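You operate a simulated robot arm through the tools that you are given. There is no shell and no other tool.

You run a simulated robot arm. Do the job below in one go: nothing can be reset, and whatever is moved stays where it is left.

Task
Drive one peg from the grey tube only, proud, at depth 25 mm.
Fine: shut the green gate before you start the motor; it goes into the top board under the tubes; motor on, clutch in, one pull of the hand lever; motor off and clutch out at the end.

The check looks at the end state, three seconds after you hand in, the way a careful person would. Anything else that was tipped, shoved, dropped, spilled or broken makes it a failure.

Robot
A 6-joint arm with a two-finger gripper, fixed in place. Base frame: the origin is on the floor under the middle of its stand, x ahead of it, y to its left, z up. Readings come in mm, rad, newtons and seconds.
It reaches about 1572 mm from its shoulder. Its first joint turns from -2.897 to 2.897 rad. Payload 2.45 kg.
Tool frame: the origin (TCP) lies between the finger pads and is the grasp point; the fingertips stand 20 mm ahead of it; z points along the fingers, y is the line along which they close. The gripper opens to 140 mm; its body begins 168 mm behind the TCP.
Orientation is that of the tool frame in the base frame, as [roll, pitch, yaw] about the fixed x, y, z axes, in that order (R = Rz(yaw) Ry(pitch) Rx(roll)). With the fingers straight down and closing along the base's y, the tool's x points along the base's -x, its y along +y and its z along -z.

Tools
- The arm moves only by the tool play_rows. Its argument "moves" is a list of rows, each a list of 3 entries, a list of its own where there are three numbers: the shift along the base's x, y, z in mm, then the turn, a rotation vector about the base's x, y, z in rad, then the gripper command, from -1 (fully open) to 1 (shut), values between in proportion. In form: [[[tx, ty, tz], [rx, ry, rz], gripper], ...]. A call has 1 to 20 rows; each row is the pose to reach, as a shift and turn from the pose commanded when the call began. A row lasts 0.2 s, in which the tool goes at most 50 mm and 0.15 rad; a call with a longer step from one row to the next is refused whole, and so is a gripper value outside its range. Where a pose cannot be reached the arm comes as near as it can. A force on the tool above 90 N (or 10 N above the force at the start of the call, whichever is more), or a blocked arm, ends the call early, and 0.2 s more pass. Each finger travels about 45 mm/s and halts on what it meets, pressing with about 22 N; the grip force reading is that of the motor and also rises with nothing between the fingers. The clock runs only during rows and for 0.2 s after the last one: add rows that repeat a pose to give the fingers time. The reply holds the time, the measured pose of the TCP, the force on the tool along the base axes, the opening and the grip force, in the units named above and with some noise, with the torque about the TCP (base axes, N m) and any sound that the robot's microphone picked up.
- Cameras (640 x 400 px; columns grow to the right, rows downward): "scene" is fixed at [50.3, 650.1, 1614.3]; the picture's right is [-0.62, -0.79, 0.00], its down [-0.19, 0.15, -0.97] and it looks along [0.76, -0.60, -0.25] (base axes); focal length 315 px, centre (320, 200). "wrist" rides on the gripper at [78, 11, -209] in the tool frame; the picture's right is [-0.14, 0.99, 0.00], its down [-0.92, -0.13, -0.37] and it looks along [-0.37, -0.05, 0.93] (tool axes); focal length 280 px, centre (320, 200). There is no depth. A picture from a camera that has moved, and an enlarged one, comes with that camera's place and axes in the base frame and with its lens.
- snapshot(camera): a new picture of that camera. No time passes.
- close_up(camera, box): a new picture of the part [left, top, right, bottom] of that camera's present view, enlarged. No time passes.
- job_done(): hands the job in; it is judged then, once.

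Places have to be worked out from the pictures, the camera data and where the tool is seen. Open the gripper and draw the arm clear of the work before you hand the job in, unless the task says otherwise.

The tools are called after "Call:" as name(argument=value, ...) on one line, values as JSON. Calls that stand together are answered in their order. play_rows: Moves the arm, as the interface text tells. Its arguments: {"type":"object","properties":{"moves":{"type":"array","items":{"type":"array"}}},"required":["moves"]} The other tools are called the same way: snapshot (camera) takes a picture; close_up (camera, box) takes an enlarged picture of a part of a camera's view; job_done () hands the job in.

At the start:

```text
t: 0.0
position: [637.2, 55.4, 1420.8]
tcp_rot: [3.141, 0.0, -3.141]
wrist_force: [-0.3, -0.2, 0.1]
wrist_torque: [-0.02, 0.02, -0.02]
width: 139.8
grasp_force: 0.0
```

scene: 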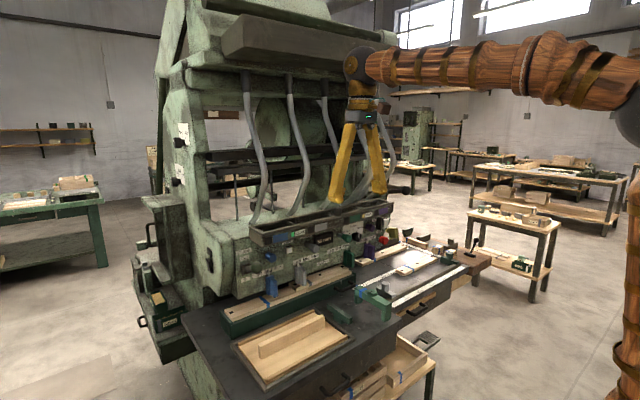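
wrist: 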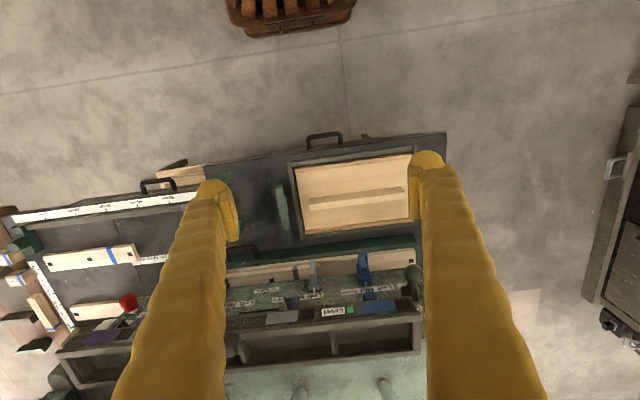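

I start by studying the machine closely: the scene view shows a green machine with hoses (tubes), a panel of controls, and boards below. I take enlarged views before moving.

Call:
close_up(camera="scene", box=[220, 180, 420, 305])

Call:
close_up(camera="scene", box=[120, 180, 320, 305])

Call:
close_up(camera="scene", box=[340, 220, 500, 320])

Call:
close_up(camera="wrist", box=[200, 230, 440, 380])

Call:
close_up(camera="wrist", box=[0, 180, 240, 380])

```text
3.20 times, centred on (320, 242) of scene
camera zoom: at [50.3, 650.1, 1614.3], right [-0.62, -0.79, 0.0], down [-0.19, 0.15, -0.97], along [0.76, -0.6, -0.25], focal length 1009 px, centre (320, 64)
```

zoom: 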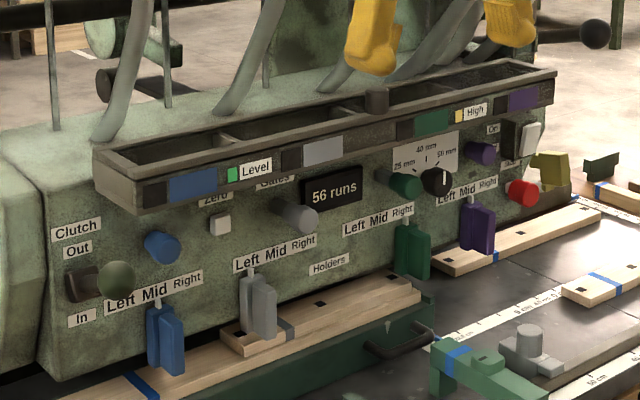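

```text
3.20 times, centred on (220, 242) of scene
camera zoom: at [50.3, 650.1, 1614.3], right [-0.62, -0.79, 0.0], down [-0.19, 0.15, -0.97], along [0.76, -0.6, -0.25], focal length 1009 px, centre (640, 64)
```

zoom: 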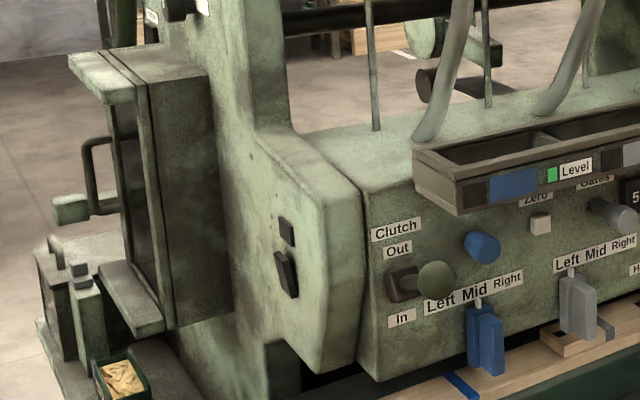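

```text
4.00 times, centred on (420, 270) of scene
camera zoom: at [50.3, 650.1, 1614.3], right [-0.62, -0.79, 0.0], down [-0.19, 0.15, -0.97], along [0.76, -0.6, -0.25], focal length 1262 px, centre (-80, -80)
```

zoom: 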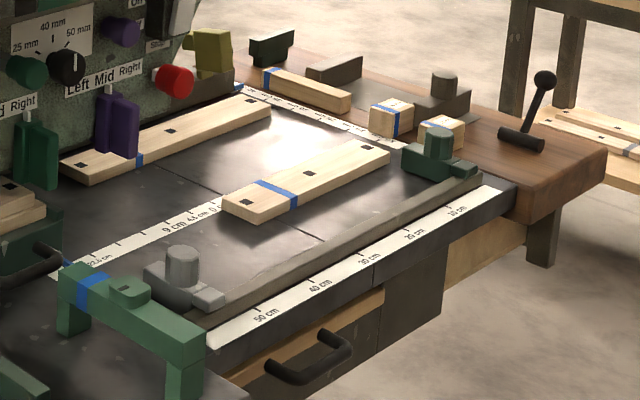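

```text
2.67 times, centred on (320, 305) of wrist
camera zoom: at [560.5, 66.9, 1629.1], right [0.14, 0.99, 0.0], down [0.92, -0.13, 0.37], along [0.37, -0.05, -0.93], focal length 748 px, centre (320, -80)
```

zoom: 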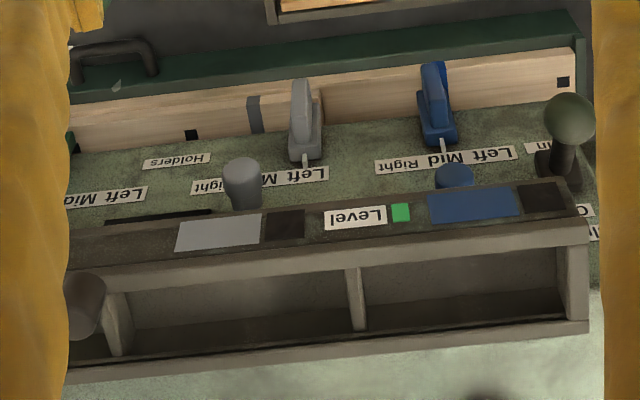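

```text
2.00 times, centred on (120, 280) of wrist
camera zoom: at [560.5, 66.9, 1629.1], right [0.14, 0.99, 0.0], down [0.92, -0.13, 0.37], along [0.37, -0.05, -0.93], focal length 561 px, centre (720, 40)
```

zoom: 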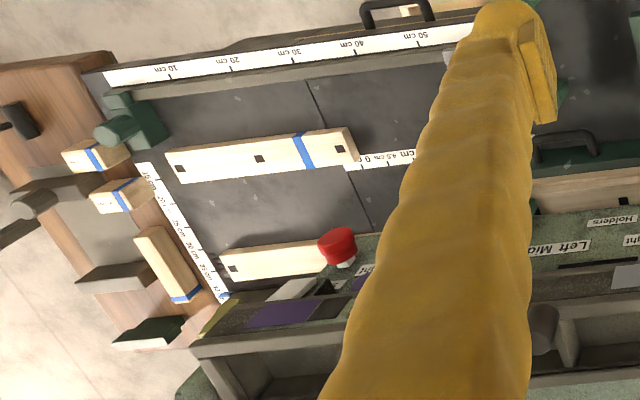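

The views show four coloured knobs ("Gates"), four sliding holders, a depth dial, a clutch lever, and a switch at the right end. I enlarge each part further to read the labels and states.

Call:
close_up(camera="scene", box=[235, 230, 305, 275])

Call:
close_up(camera="scene", box=[280, 225, 350, 270])

Call:
close_up(camera="scene", box=[330, 200, 400, 245])

Call:
close_up(camera="scene", box=[330, 225, 400, 270])

Call:
close_up(camera="scene", box=[150, 90, 250, 160])

Call:
close_up(camera="scene", box=[230, 60, 420, 190])

Call:
close_up(camera="scene", box=[380, 180, 420, 230])

Call:
close_up(camera="scene", box=[200, 290, 460, 400])

```text
8.89 times, centred on (270, 252) of scene
camera zoom: at [50.3, 650.1, 1614.3], right [-0.62, -0.79, 0.0], down [-0.19, 0.15, -0.97], along [0.76, -0.6, -0.25], focal length 2804 px, centre (764, -267)
```

zoom: 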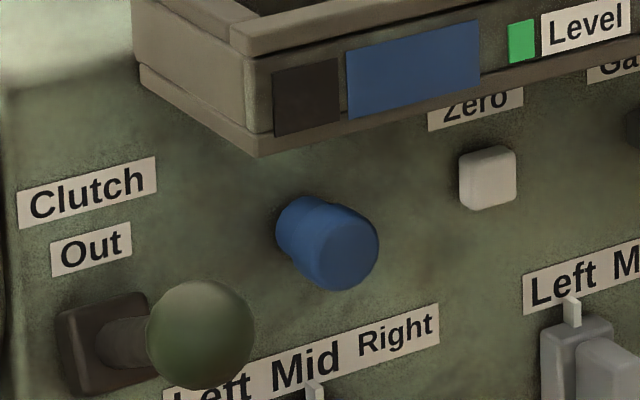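

```text
8.89 times, centred on (315, 248) of scene
camera zoom: at [50.3, 650.1, 1614.3], right [-0.62, -0.79, 0.0], down [-0.19, 0.15, -0.97], along [0.76, -0.6, -0.25], focal length 2804 px, centre (364, -222)
```

zoom: 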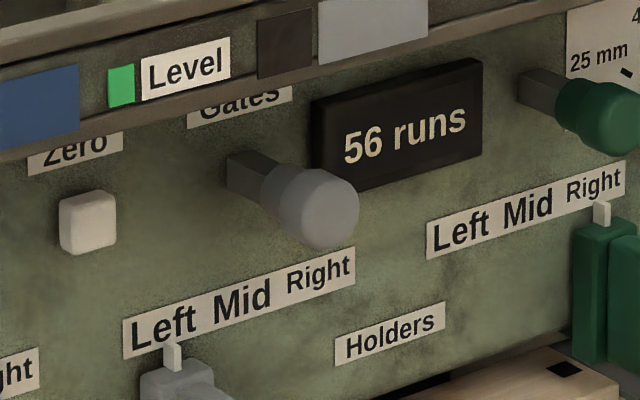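

```text
8.89 times, centred on (365, 222) of scene
camera zoom: at [50.3, 650.1, 1614.3], right [-0.62, -0.79, 0.0], down [-0.19, 0.15, -0.97], along [0.76, -0.6, -0.25], focal length 2804 px, centre (-80, 0)
```

zoom: 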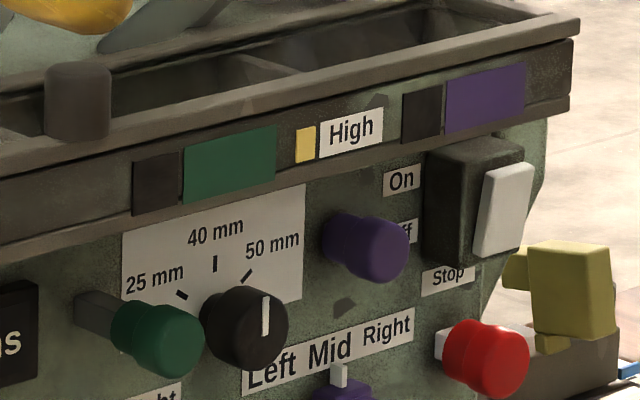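

```text
8.89 times, centred on (365, 248) of scene
camera zoom: at [50.3, 650.1, 1614.3], right [-0.62, -0.79, 0.0], down [-0.19, 0.15, -0.97], along [0.76, -0.6, -0.25], focal length 2804 px, centre (-80, -222)
```

zoom: 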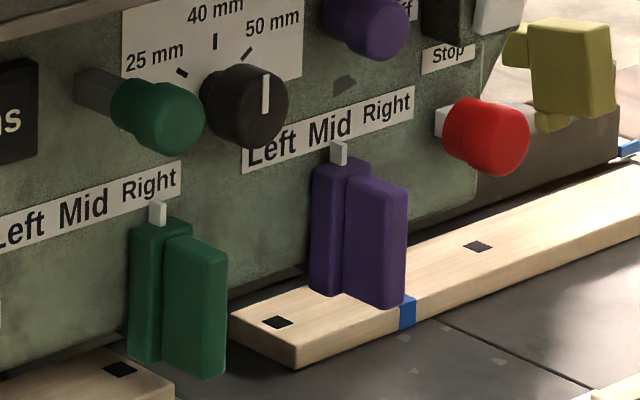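

```text
5.71 times, centred on (200, 125) of scene
camera zoom: at [50.3, 650.1, 1614.3], right [-0.62, -0.79, 0.0], down [-0.19, 0.15, -0.97], along [0.76, -0.6, -0.25], focal length 1802 px, centre (1006, 629)
```

zoom: 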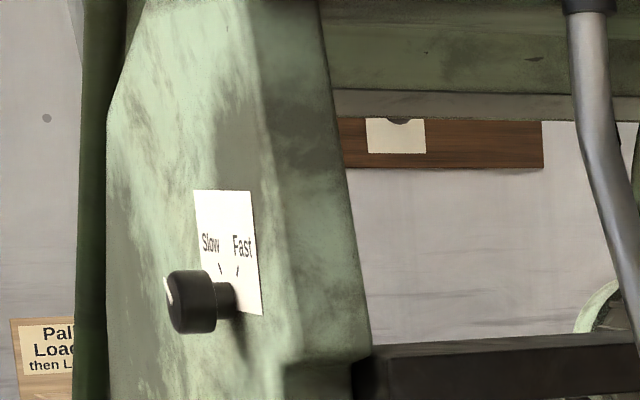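

```text
3.08 times, centred on (325, 125) of scene
camera zoom: at [50.3, 650.1, 1614.3], right [-0.62, -0.79, 0.0], down [-0.19, 0.15, -0.97], along [0.76, -0.6, -0.25], focal length 970 px, centre (305, 431)
```

zoom: 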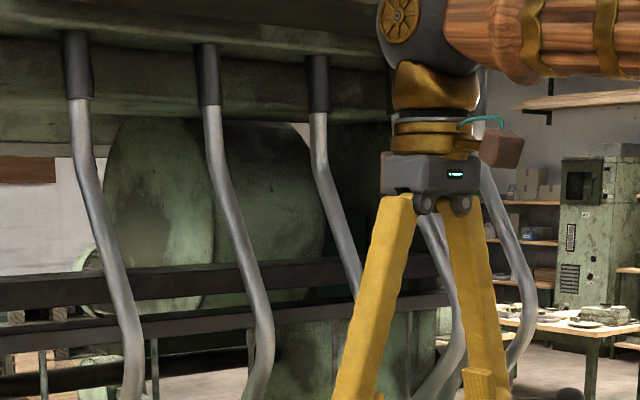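

```text
8.00 times, centred on (400, 205) of scene
camera zoom: at [50.3, 650.1, 1614.3], right [-0.62, -0.79, 0.0], down [-0.19, 0.15, -0.97], along [0.76, -0.6, -0.25], focal length 2523 px, centre (-320, 160)
```

zoom: 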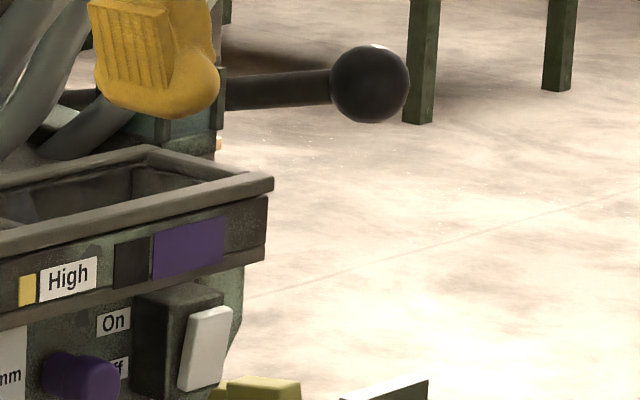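

```text
2.46 times, centred on (330, 345) of scene
camera zoom: at [50.3, 650.1, 1614.3], right [-0.62, -0.79, 0.0], down [-0.19, 0.15, -0.97], along [0.76, -0.6, -0.25], focal length 776 px, centre (295, -157)
```

zoom: 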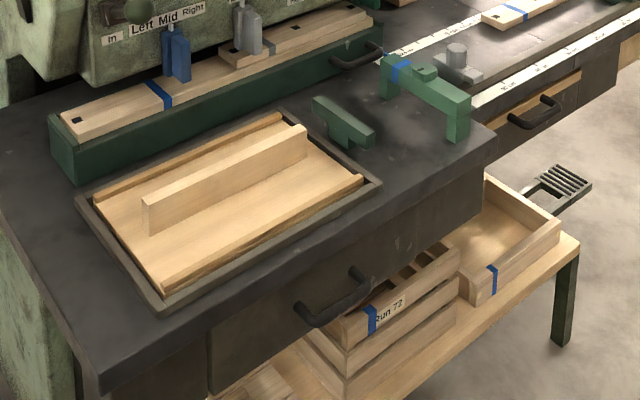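

The grey and green knobs stand out on stems while blue and purple are pushed in, so pulled-out looks like an open gate. I tilt the wrist camera toward the panel, staying well clear, to get a frontal view.

Call:
play_rows(moves=[[[-15, 0, -15], [0, -0.13, 0], -1], [[-30, 0, -30], [0, -0.26, 0], -1], [[-45, 0, -45], [0, -0.4, 0], -1], [[-60, 0, -60], [0, -0.54, 0], -1], [[-75, 0, -75], [0, -0.67, 0], -1], [[-80, 0, -90], [0, -0.8, 0], -1], [[-80, 0, -90], [0, -0.8, 0], -1]])

Call:
snapshot(camera="wrist")

Call:
snapshot(camera="scene")

```text
t: 1.6
position: [556.5, 57.3, 1330.1]
tcp_rot: [3.141, 0.803, 3.141]
wrist_force: [-0.5, 0.0, 0.6]
wrist_torque: [-0.03, 0.03, -0.02]
width: 140.1
grasp_force: 0.0
```

```text
taken
camera wrist: at [354.3, 67.9, 1419.1], right [0.1, 0.99, 0.1], down [0.38, -0.13, 0.92], along [0.92, -0.05, -0.38], focal length 280 px, centre (320, 200)
```

wrist: 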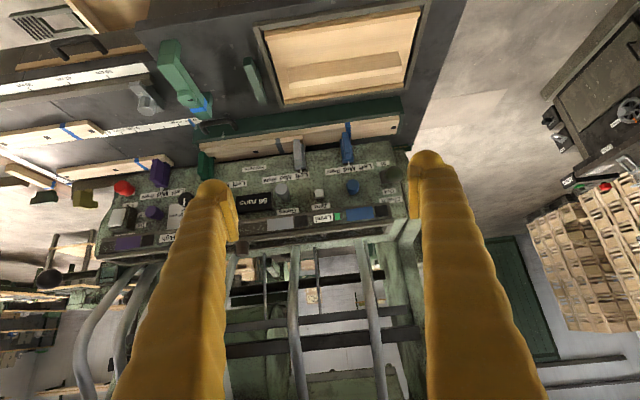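

```text
taken
```

scene: 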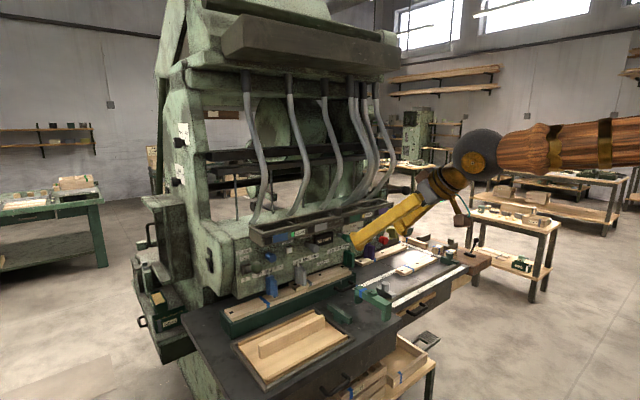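

The view is upside down but shows the panel from the front. I enlarge the panel parts in both cameras.

Call:
close_up(camera="wrist", box=[230, 130, 410, 242])

Call:
close_up(camera="wrist", box=[80, 150, 220, 270])

Call:
close_up(camera="scene", box=[290, 180, 410, 255])

Call:
close_up(camera="scene", box=[220, 60, 420, 220])

Call:
close_up(camera="wrist", box=[220, 230, 430, 400])

```text
3.56 times, centred on (320, 186) of wrist
camera zoom: at [354.3, 67.9, 1419.1], right [0.1, 0.99, 0.1], down [0.38, -0.13, 0.92], along [0.92, -0.05, -0.38], focal length 997 px, centre (320, 250)
```

zoom: 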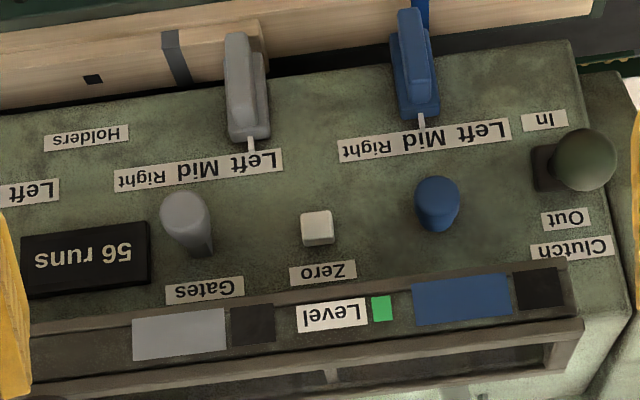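

```text
3.33 times, centred on (150, 210) of wrist
camera zoom: at [354.3, 67.9, 1419.1], right [0.1, 0.99, 0.1], down [0.38, -0.13, 0.92], along [0.92, -0.05, -0.38], focal length 935 px, centre (887, 167)
```

zoom: 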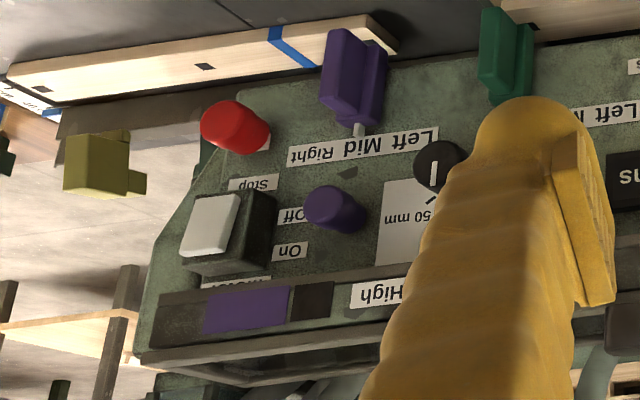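

```text
5.33 times, centred on (350, 218) of scene
camera zoom: at [50.3, 650.1, 1614.3], right [-0.62, -0.79, 0.0], down [-0.19, 0.15, -0.97], along [0.76, -0.6, -0.25], focal length 1682 px, centre (160, 107)
```

zoom: 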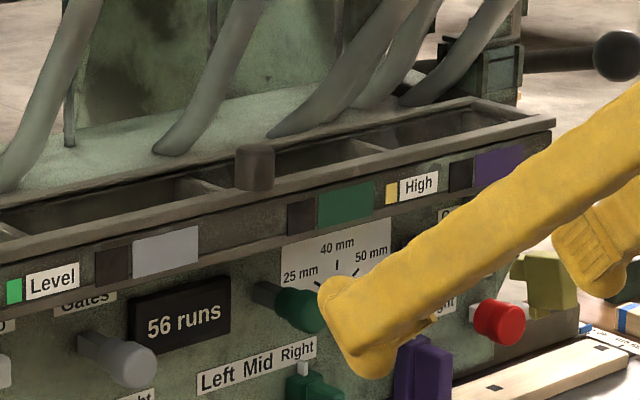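

```text
2.50 times, centred on (320, 140) of scene
camera zoom: at [50.3, 650.1, 1614.3], right [-0.62, -0.79, 0.0], down [-0.19, 0.15, -0.97], along [0.76, -0.6, -0.25], focal length 789 px, centre (320, 350)
```

zoom: 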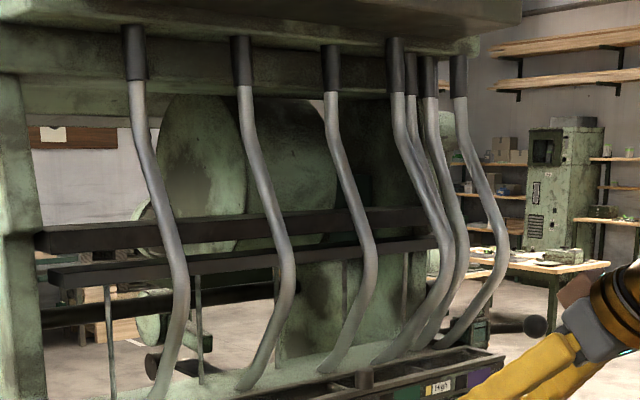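

```text
2.35 times, centred on (325, 315) of wrist
camera zoom: at [354.3, 67.9, 1419.1], right [0.1, 0.99, 0.1], down [0.38, -0.13, 0.92], along [0.92, -0.05, -0.38], focal length 660 px, centre (308, -71)
```

zoom: 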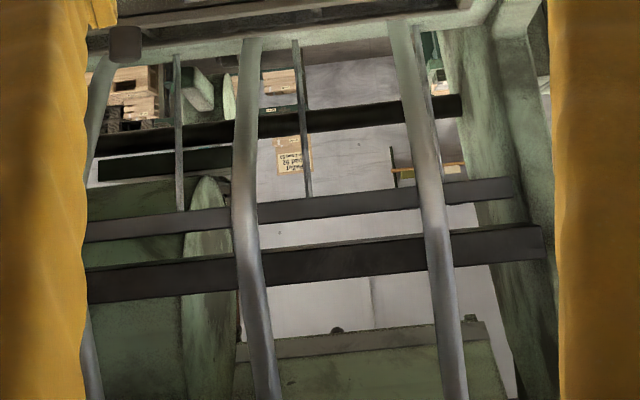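

The dial pointer appears to be near 40–50 mm, and a dark knob sits on the trough rim between "Level" and "High". I move the camera closer to the middle/right part of the panel, keeping about 120 mm clear of the machine.

Call:
play_rows(moves=[[[0, -48, 0], [0, 0, 0], -1], [[0, -96, 0], [0, 0, 0], -1], [[0, -144, 0], [0, 0, 0], -1], [[0, -190, 0], [0, 0, 0], -1], [[40, -195, -20], [0, 0, 0], -1], [[80, -195, -40], [0, 0, 0], -1], [[120, -195, -55], [0, 0, 0], -1], [[160, -195, -70], [0, 0, 0], -1], [[160, -195, -70], [0, 0, 0], -1]])

Call:
snapshot(camera="wrist")

Call:
close_up(camera="wrist", box=[210, 100, 450, 250])

Call:
close_up(camera="wrist", box=[40, 150, 240, 300])

Call:
close_up(camera="scene", box=[200, 180, 400, 305])

```text
t: 3.6
position: [719.4, -140.1, 1258.3]
tcp_rot: [3.14, 0.798, 3.138]
wrist_force: [0.4, -0.6, -0.5]
wrist_torque: [0.03, -0.01, -0.02]
width: 140.1
grasp_force: 0.1
```

```text
taken
camera wrist: at [515.9, -129.4, 1348.5], right [0.1, 0.99, 0.1], down [0.38, -0.13, 0.92], along [0.92, -0.05, -0.39], focal length 280 px, centre (320, 200)
```

wrist: 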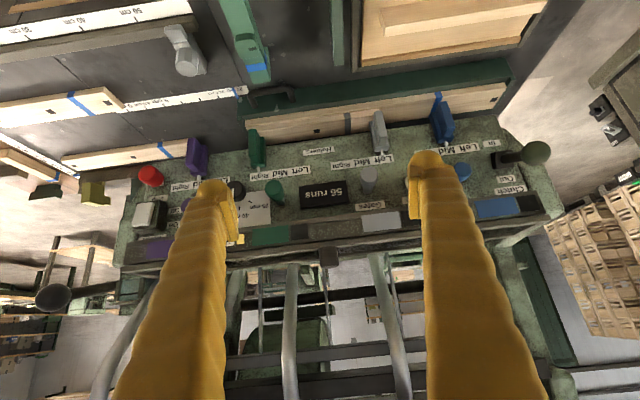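

```text
2.67 times, centred on (330, 175) of wrist
camera zoom: at [515.9, -129.4, 1348.5], right [0.1, 0.99, 0.1], down [0.38, -0.13, 0.92], along [0.92, -0.05, -0.39], focal length 748 px, centre (293, 267)
```

zoom: 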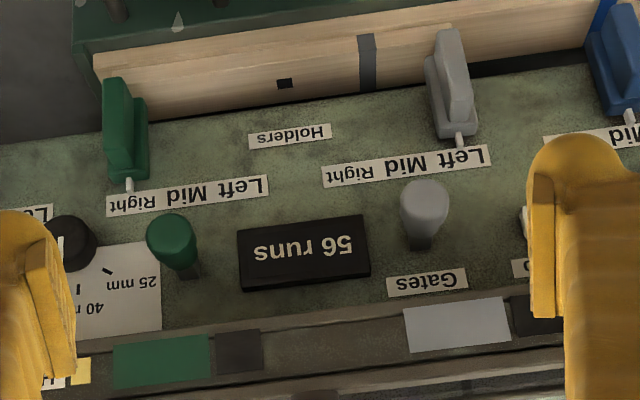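

```text
2.67 times, centred on (140, 225) of wrist
camera zoom: at [515.9, -129.4, 1348.5], right [0.1, 0.99, 0.1], down [0.38, -0.13, 0.92], along [0.92, -0.05, -0.39], focal length 748 px, centre (800, 133)
```

zoom: 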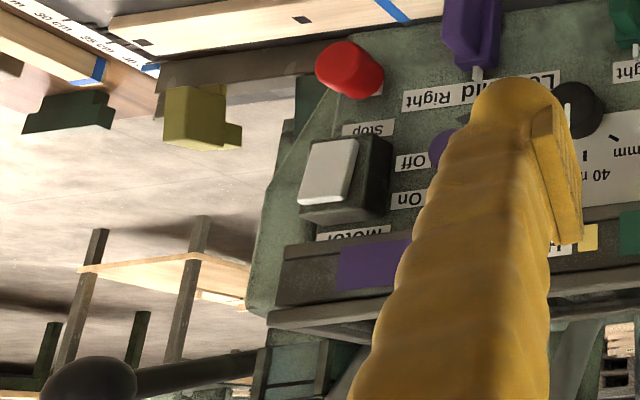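

```text
3.20 times, centred on (300, 242) of scene
camera zoom: at [50.3, 650.1, 1614.3], right [-0.62, -0.79, 0.0], down [-0.19, 0.15, -0.97], along [0.76, -0.6, -0.25], focal length 1009 px, centre (384, 64)
```

zoom: 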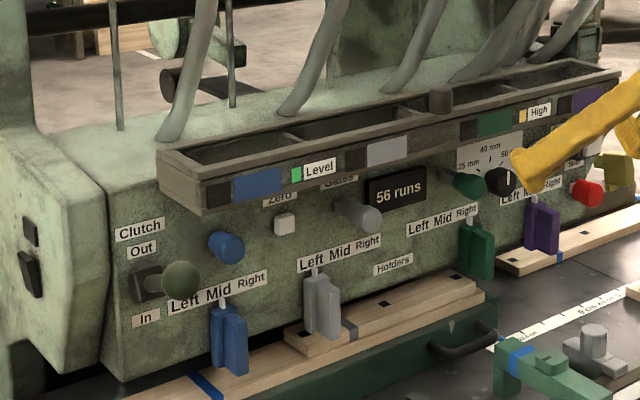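

I now look closely at the dark knob on the trough rim and the dial.

Call:
close_up(camera="scene", box=[315, 195, 365, 226])

Call:
close_up(camera="wrist", box=[280, 210, 390, 280])

Call:
close_up(camera="wrist", box=[215, 160, 295, 220])

Call:
close_up(camera="wrist", box=[470, 120, 560, 200])

Call:
close_up(camera="scene", box=[345, 220, 375, 245])

Call:
close_up(camera="scene", box=[255, 255, 355, 315])

```text
12.80 times, centred on (340, 210) of scene
camera zoom: at [50.3, 650.1, 1614.3], right [-0.62, -0.79, 0.0], down [-0.19, 0.15, -0.97], along [0.76, -0.6, -0.25], focal length 4037 px, centre (64, 66)
```

zoom: 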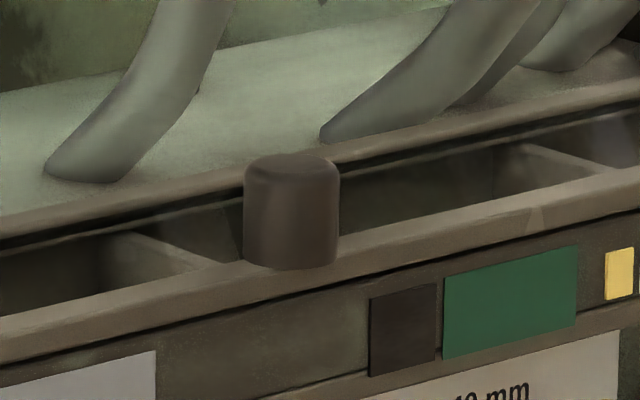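

```text
5.71 times, centred on (335, 245) of wrist
camera zoom: at [515.9, -129.4, 1348.5], right [0.1, 0.99, 0.1], down [0.38, -0.13, 0.92], along [0.92, -0.05, -0.39], focal length 1602 px, centre (234, -57)
```

zoom: 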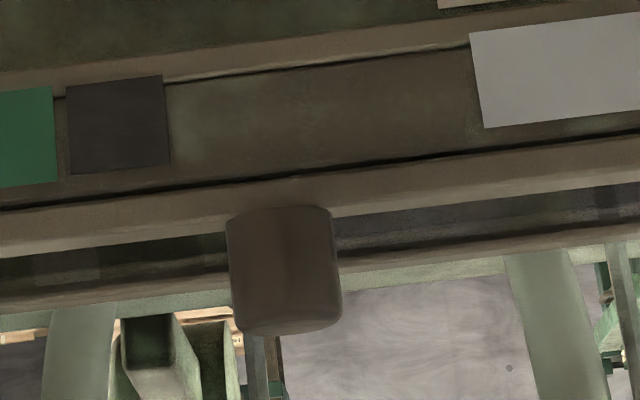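

```text
6.67 times, centred on (255, 190) of wrist
camera zoom: at [515.9, -129.4, 1348.5], right [0.1, 0.99, 0.1], down [0.38, -0.13, 0.92], along [0.92, -0.05, -0.39], focal length 1869 px, centre (753, 267)
```

zoom: 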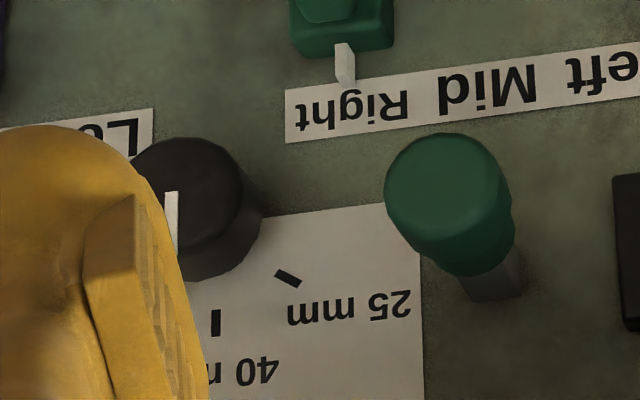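

```text
5.00 times, centred on (515, 160) of wrist
camera zoom: at [515.9, -129.4, 1348.5], right [0.1, 0.99, 0.1], down [0.38, -0.13, 0.92], along [0.92, -0.05, -0.39], focal length 1402 px, centre (-655, 400)
```

zoom: 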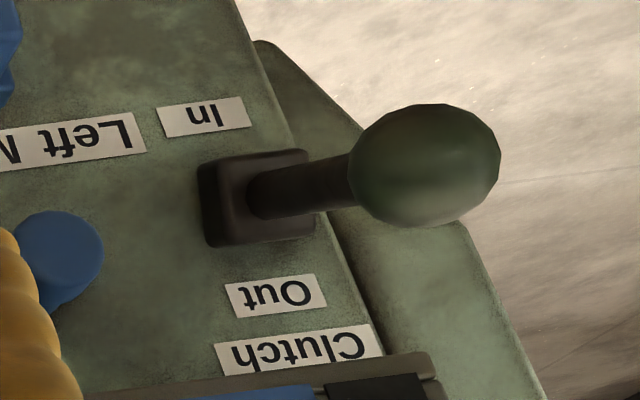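

```text
16.00 times, centred on (360, 232) of scene
camera zoom: at [50.3, 650.1, 1614.3], right [-0.62, -0.79, 0.0], down [-0.19, 0.15, -0.97], along [0.76, -0.6, -0.25], focal length 5047 px, centre (-320, -320)
```

zoom: 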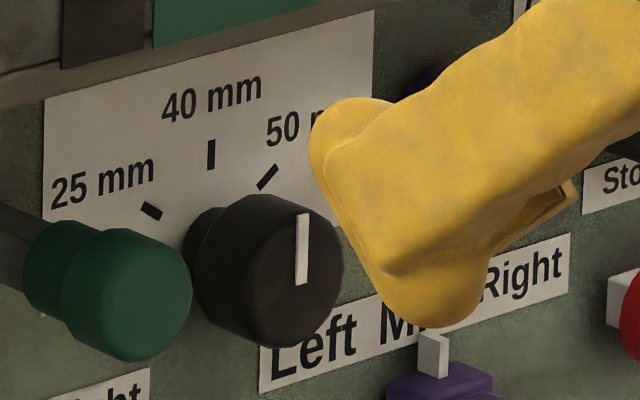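

```text
6.40 times, centred on (305, 285) of scene
camera zoom: at [50.3, 650.1, 1614.3], right [-0.62, -0.79, 0.0], down [-0.19, 0.15, -0.97], along [0.76, -0.6, -0.25], focal length 2019 px, centre (416, -344)
```

zoom: 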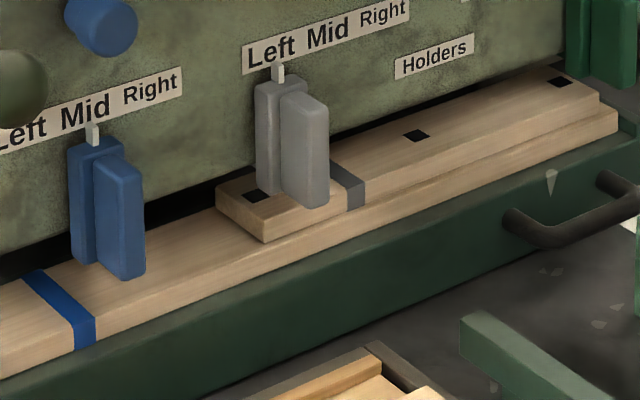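

The panel is a vertical plane near x≈1048; the clutch ball is near (954, 214, 1129) tilted up = Out, the dial points at 40 mm, the motor rocker is near (1006, −510, 1123), and a big lever ball near (1019, −674, 1262). I move sideways to look at the right end of the machine.

Call:
play_rows(moves=[[[0, -45, 0], [0, 0, 0], -1], [[0, -90, 0], [0, 0, 0], -1], [[0, -135, 0], [0, 0, 0], -1], [[0, -180, 0], [0, 0, 0], -1], [[0, -225, 0], [0, 0, 0], -1], [[0, -270, 0], [0, 0, 0], -1], [[0, -315, 0], [0, 0, 0], -1], [[0, -360, 0], [0, 0, 0], -1], [[0, -390, 0], [0, 0, 0], -1], [[0, -390, 0], [0, 0, 0], -1]])

Call:
snapshot(camera="wrist")

Call:
close_up(camera="wrist", box=[210, 120, 430, 260])

Call:
close_up(camera="wrist", box=[210, 220, 430, 360])

Call:
snapshot(camera="scene")

Call:
close_up(camera="scene", box=[345, 170, 425, 240])

```text
t: 5.8
position: [719.5, -530.7, 1260.1]
tcp_rot: [3.14, 0.802, 3.141]
wrist_force: [-0.2, 0.3, 1.1]
wrist_torque: [0.02, -0.02, -0.03]
width: 140.1
grasp_force: 0.0
```

```text
taken
camera wrist: at [515.1, -519.3, 1349.1], right [0.1, 0.99, 0.1], down [0.38, -0.13, 0.92], along [0.92, -0.05, -0.39], focal length 280 px, centre (320, 200)
```

wrist: 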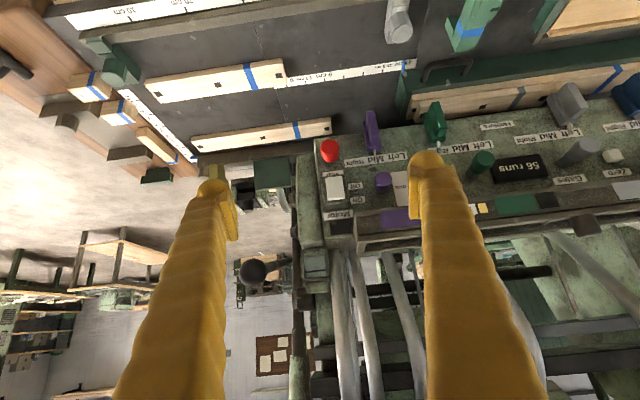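

```text
2.86 times, centred on (320, 190) of wrist
camera zoom: at [515.1, -519.3, 1349.1], right [0.1, 0.99, 0.1], down [0.38, -0.13, 0.92], along [0.92, -0.05, -0.39], focal length 801 px, centre (320, 229)
```

zoom: 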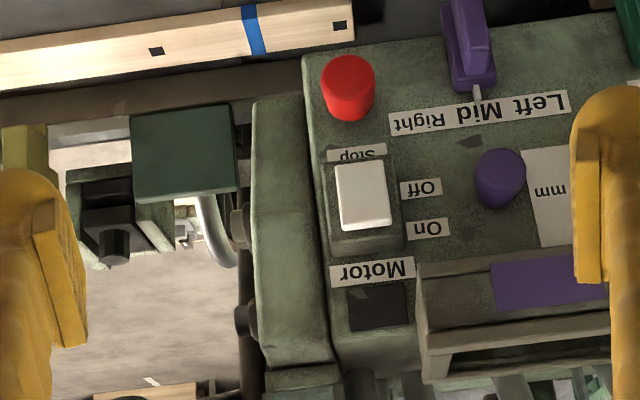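

```text
2.86 times, centred on (320, 290) of wrist
camera zoom: at [515.1, -519.3, 1349.1], right [0.1, 0.99, 0.1], down [0.38, -0.13, 0.92], along [0.92, -0.05, -0.39], focal length 801 px, centre (320, -57)
```

zoom: 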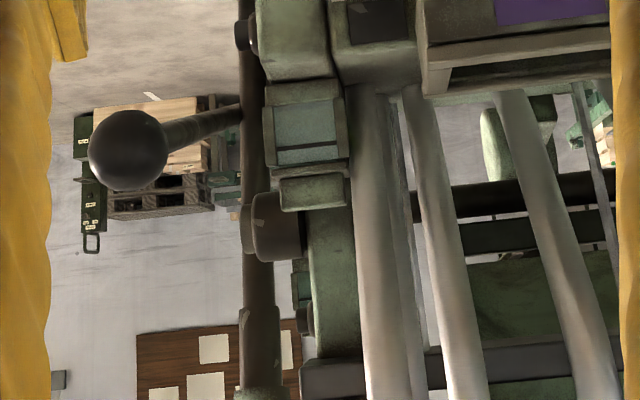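

```text
taken
```

scene: 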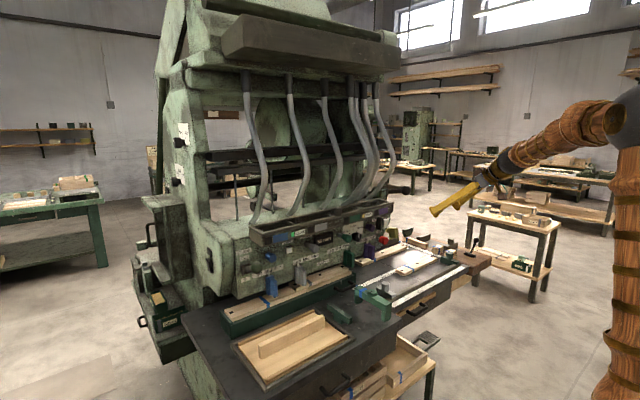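

```text
5.71 times, centred on (385, 205) of scene
camera zoom: at [50.3, 650.1, 1614.3], right [-0.62, -0.79, 0.0], down [-0.19, 0.15, -0.97], along [0.76, -0.6, -0.25], focal length 1802 px, centre (-51, 171)
```

zoom: 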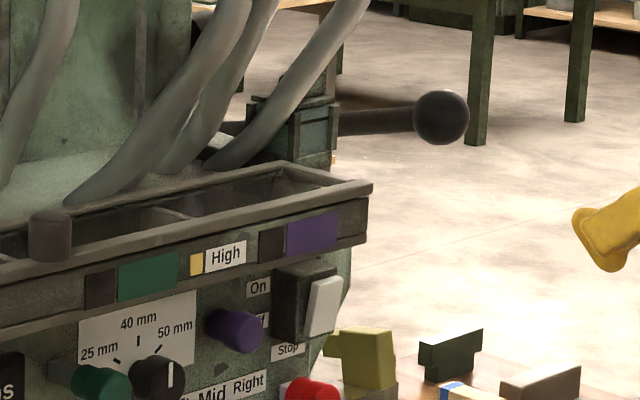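

The rocker's top edge stands out, so the motor is off (bottom pressed). The big lever seems to point toward the robot with its ball near (1027, −683, 1260); I move over to see how it is pivoted.

Call:
play_rows(moves=[[[0, -45, 10], [0, 0, 0], -1], [[0, -90, 20], [0, 0, 0], -1], [[0, -120, 40], [0, 0, 0], -1], [[30, -140, 60], [0, 0, 0], -1], [[60, -140, 80], [0, 0, 0], -1], [[60, -140, 80], [0, 0, 0], -1]])

Call:
snapshot(camera="wrist")

Call:
close_up(camera="wrist", box=[220, 150, 420, 275])

Call:
close_up(camera="wrist", box=[220, 270, 420, 395])

```text
t: 7.2
position: [780.3, -669.2, 1340.7]
tcp_rot: [-3.141, 0.801, 3.141]
wrist_force: [0.5, 0.7, 0.2]
wrist_torque: [0.0, 0.02, 0.01]
width: 140.2
grasp_force: 0.0
```

```text
taken
camera wrist: at [576.9, -657.4, 1429.9], right [0.1, 0.99, 0.1], down [0.38, -0.13, 0.92], along [0.92, -0.05, -0.39], focal length 280 px, centre (320, 200)
```

wrist: 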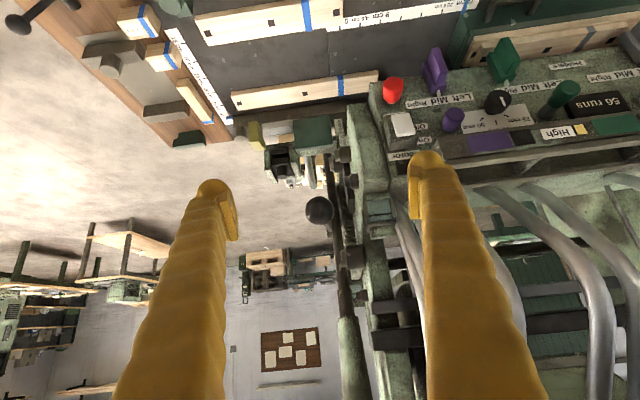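

```text
3.20 times, centred on (320, 212) of wrist
camera zoom: at [576.9, -657.4, 1429.9], right [0.1, 0.99, 0.1], down [0.38, -0.13, 0.92], along [0.92, -0.05, -0.39], focal length 897 px, centre (320, 160)
```

zoom: 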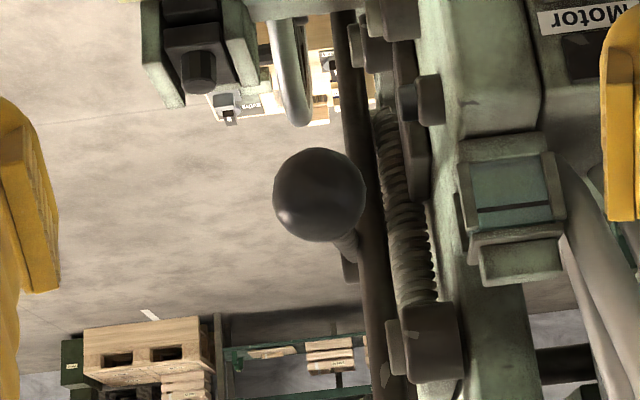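

```text
3.20 times, centred on (320, 332) of wrist
camera zoom: at [576.9, -657.4, 1429.9], right [0.1, 0.99, 0.1], down [0.38, -0.13, 0.92], along [0.92, -0.05, -0.39], focal length 897 px, centre (320, -224)
```

zoom: 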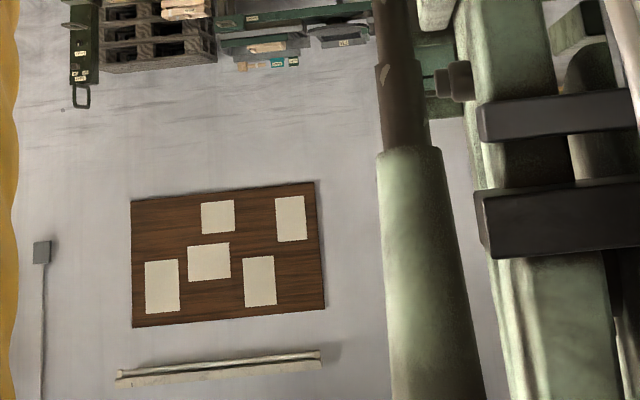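

The lever lies along x (ball toward me at about (1028, −685, 1261), spring and pivot far behind near x≈1380), so a "pull" should be down. Next I view the trough knob and holders from above.

Call:
play_rows(moves=[[[-10, 40, 20], [0, 0.05, 0], -1], [[-20, 85, 40], [0, 0.1, 0], -1], [[-27, 130, 60], [0, 0.2, 0], -1], [[-27, 178, 70], [0, 0.3, 0], -1], [[-27, 226, 80], [0, 0.4, 0], -1], [[-27, 274, 90], [0, 0.4, 0], -1], [[-27, 322, 97], [0, 0.4, 0], -1], [[-27, 370, 97], [0, 0.4, 0], -1], [[-27, 418, 97], [0, 0.4, 0], -1], [[-27, 466, 97], [0, 0.4, 0], -1], [[-27, 510, 97], [0, 0.4, 0], -1], [[-27, 510, 97], [0, 0.4, 0], -1]])

Call:
snapshot(camera="wrist")

Call:
close_up(camera="wrist", box=[240, 200, 400, 300])

Call:
close_up(camera="wrist", box=[240, 110, 400, 210])

Call:
close_up(camera="scene", box=[360, 180, 420, 220])

```text
refused: row 2 steps farther than a row can; nothing moved
```

```text
taken
camera wrist: at [576.9, -657.4, 1429.9], right [0.1, 0.99, 0.1], down [0.38, -0.13, 0.92], along [0.92, -0.05, -0.39], focal length 280 px, centre (320, 200)
```

wrist: 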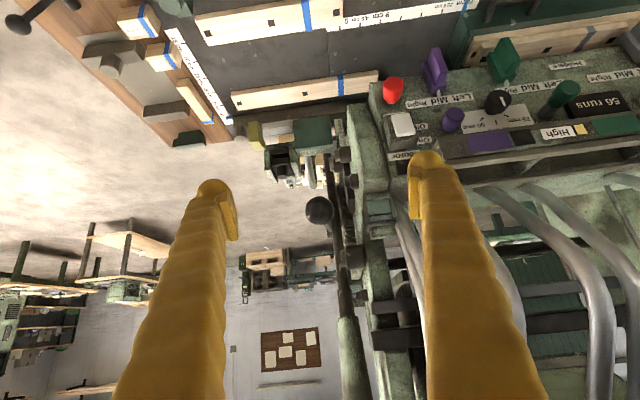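

```text
4.00 times, centred on (320, 250) of wrist
camera zoom: at [576.9, -657.4, 1429.9], right [0.1, 0.99, 0.1], down [0.38, -0.13, 0.92], along [0.92, -0.05, -0.39], focal length 1122 px, centre (320, 0)
```

zoom: 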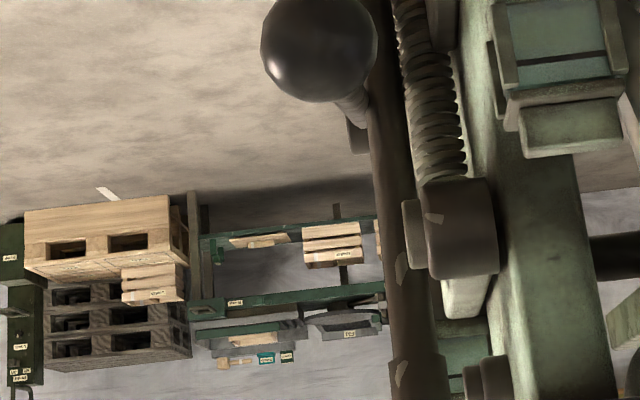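

```text
4.00 times, centred on (320, 160) of wrist
camera zoom: at [576.9, -657.4, 1429.9], right [0.1, 0.99, 0.1], down [0.38, -0.13, 0.92], along [0.92, -0.05, -0.39], focal length 1122 px, centre (320, 360)
```

zoom: 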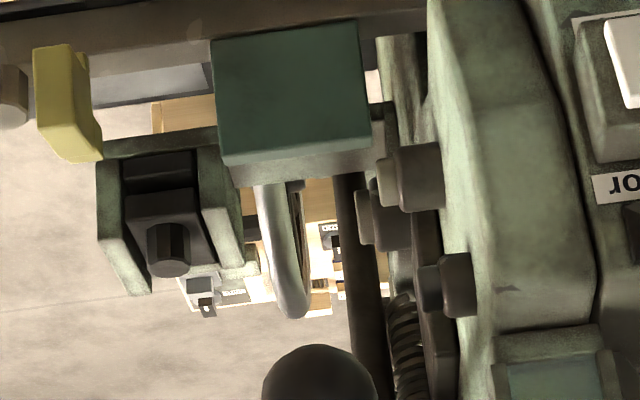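

```text
10.00 times, centred on (390, 200) of scene
camera zoom: at [50.3, 650.1, 1614.3], right [-0.62, -0.79, 0.0], down [-0.19, 0.15, -0.97], along [0.76, -0.6, -0.25], focal length 3154 px, centre (-380, 200)
```

zoom: 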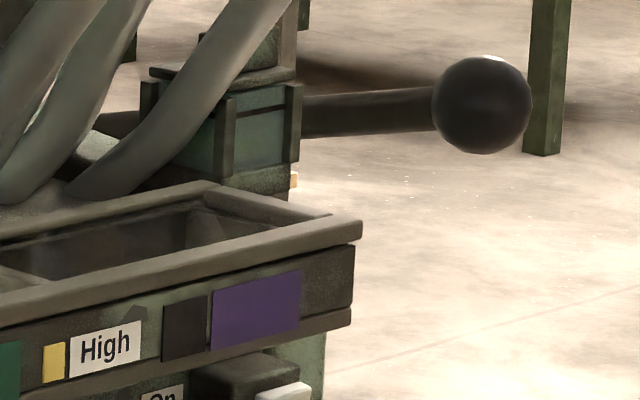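

The move was refused because one step exceeded 50 mm; nothing moved. I repeat it with smaller steps, rising first.

Call:
play_rows(moves=[[[-10, 30, 20], [0, 0.05, 0], -1], [[-20, 65, 40], [0, 0.1, 0], -1], [[-27, 105, 60], [0, 0.2, 0], -1], [[-27, 150, 70], [0, 0.3, 0], -1], [[-27, 195, 80], [0, 0.4, 0], -1], [[-27, 240, 90], [0, 0.4, 0], -1], [[-27, 285, 97], [0, 0.4, 0], -1], [[-27, 330, 97], [0, 0.4, 0], -1], [[-27, 375, 97], [0, 0.4, 0], -1], [[-27, 420, 97], [0, 0.4, 0], -1], [[-27, 465, 97], [0, 0.4, 0], -1], [[-27, 510, 97], [0, 0.4, 0], -1], [[-27, 510, 97], [0, 0.4, 0], -1]])

Call:
snapshot(camera="wrist")

Call:
close_up(camera="wrist", box=[240, 200, 400, 300])

Call:
close_up(camera="wrist", box=[220, 80, 420, 205])

```text
t: 10.0
position: [750.7, -159.1, 1434.7]
tcp_rot: [-3.139, 0.4, -3.141]
wrist_force: [0.4, 0.5, 0.2]
wrist_torque: [-0.03, 0.02, 0.01]
width: 139.8
grasp_force: 0.1
```

```text
taken
camera wrist: at [597.8, -148.3, 1597.6], right [0.13, 0.99, 0.05], down [0.7, -0.13, 0.7], along [0.7, -0.05, -0.71], focal length 280 px, centre (320, 200)
```

wrist: 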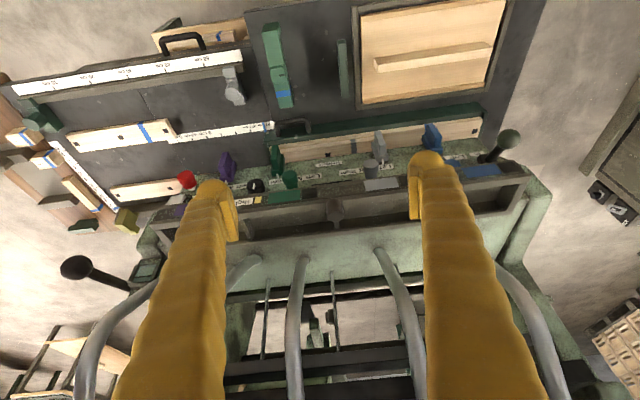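

```text
4.00 times, centred on (320, 250) of wrist
camera zoom: at [597.8, -148.3, 1597.6], right [0.13, 0.99, 0.05], down [0.7, -0.13, 0.7], along [0.7, -0.05, -0.71], focal length 1122 px, centre (320, 0)
```

zoom: 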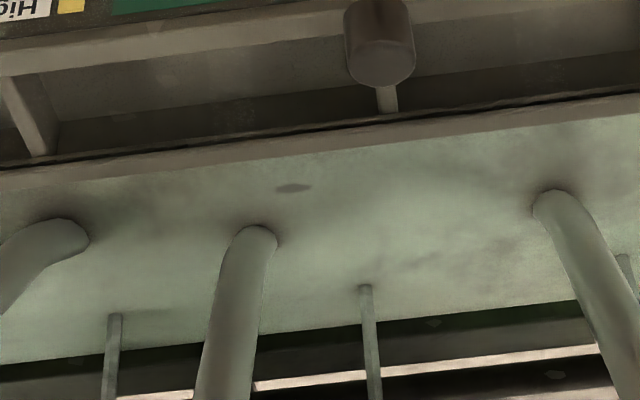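

```text
3.20 times, centred on (320, 142) of wrist
camera zoom: at [597.8, -148.3, 1597.6], right [0.13, 0.99, 0.05], down [0.7, -0.13, 0.7], along [0.7, -0.05, -0.71], focal length 897 px, centre (320, 384)
```

zoom: 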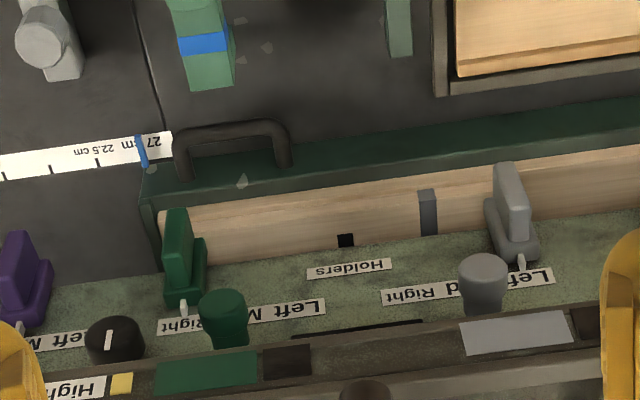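

The knob on the trough rim needs explaining, so I check other control labels (left column, cabinet, ends) for anything that says proud/flush.

Call:
close_up(camera="scene", box=[140, 120, 220, 200])

Call:
close_up(camera="scene", box=[120, 180, 240, 340])

Call:
close_up(camera="scene", box=[240, 195, 330, 250])

Call:
close_up(camera="scene", box=[190, 0, 420, 110])

Call:
close_up(camera="wrist", box=[300, 170, 360, 230])

Call:
close_up(camera="wrist", box=[420, 110, 560, 240])

```text
5.00 times, centred on (180, 160) of scene
camera zoom: at [50.3, 650.1, 1614.3], right [-0.62, -0.79, 0.0], down [-0.19, 0.15, -0.97], along [0.76, -0.6, -0.25], focal length 1577 px, centre (1020, 400)
```

zoom: 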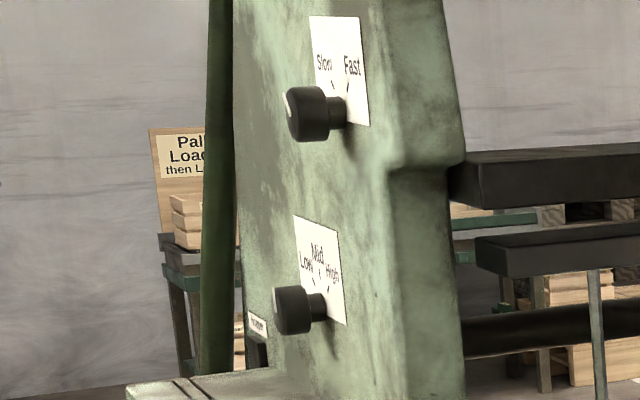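

```text
2.50 times, centred on (180, 260) of scene
camera zoom: at [50.3, 650.1, 1614.3], right [-0.62, -0.79, 0.0], down [-0.19, 0.15, -0.97], along [0.76, -0.6, -0.25], focal length 789 px, centre (670, 50)
```

zoom: 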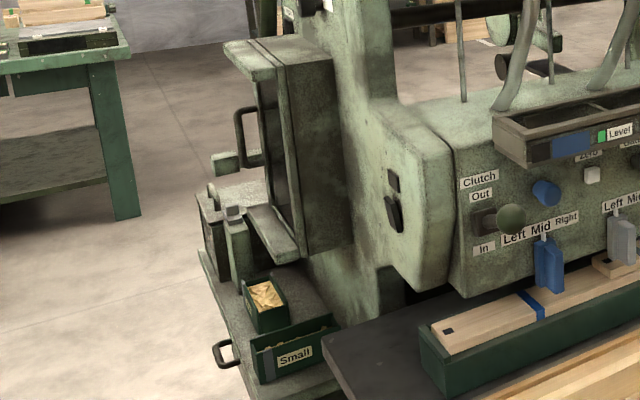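

```text
7.11 times, centred on (285, 222) of scene
camera zoom: at [50.3, 650.1, 1614.3], right [-0.62, -0.79, 0.0], down [-0.19, 0.15, -0.97], along [0.76, -0.6, -0.25], focal length 2243 px, centre (569, 40)
```

zoom: 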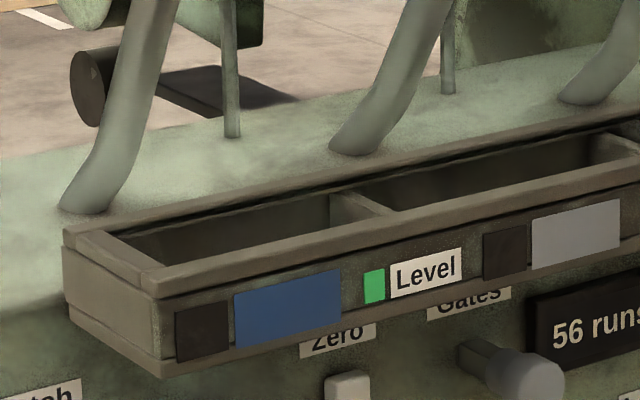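

```text
2.78 times, centred on (305, 55) of scene
camera zoom: at [50.3, 650.1, 1614.3], right [-0.62, -0.79, 0.0], down [-0.19, 0.15, -0.97], along [0.76, -0.6, -0.25], focal length 878 px, centre (362, 604)
```

zoom: 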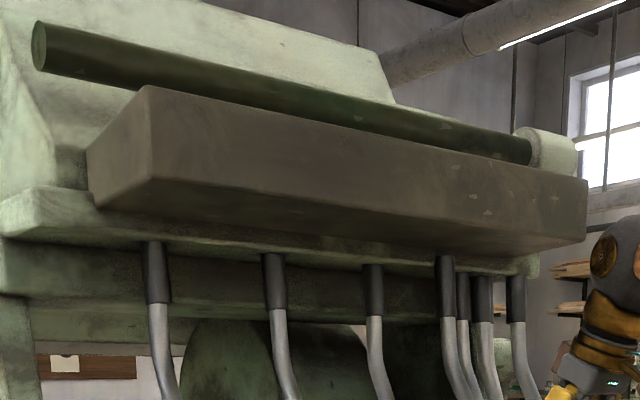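

```text
6.67 times, centred on (330, 200) of wrist
camera zoom: at [597.8, -148.3, 1597.6], right [0.13, 0.99, 0.05], down [0.7, -0.13, 0.7], along [0.7, -0.05, -0.71], focal length 1869 px, centre (253, 200)
```

zoom: 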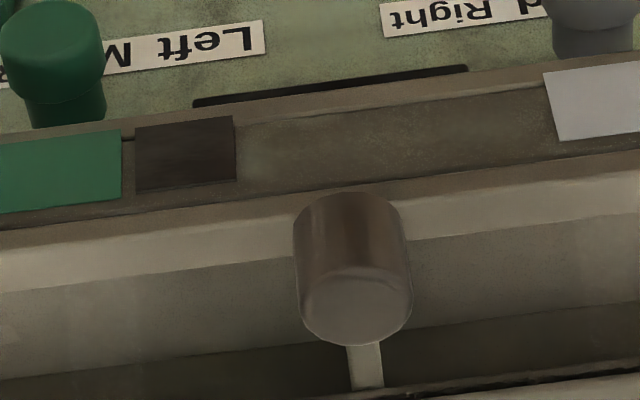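

```text
3.08 times, centred on (490, 175) of wrist
camera zoom: at [597.8, -148.3, 1597.6], right [0.13, 0.99, 0.05], down [0.7, -0.13, 0.7], along [0.7, -0.05, -0.71], focal length 863 px, centre (-203, 277)
```

zoom: 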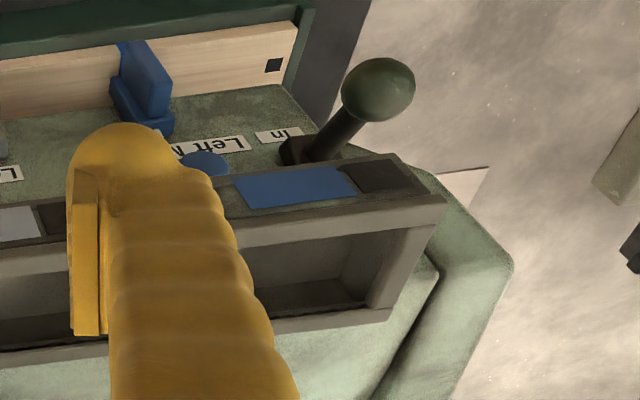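

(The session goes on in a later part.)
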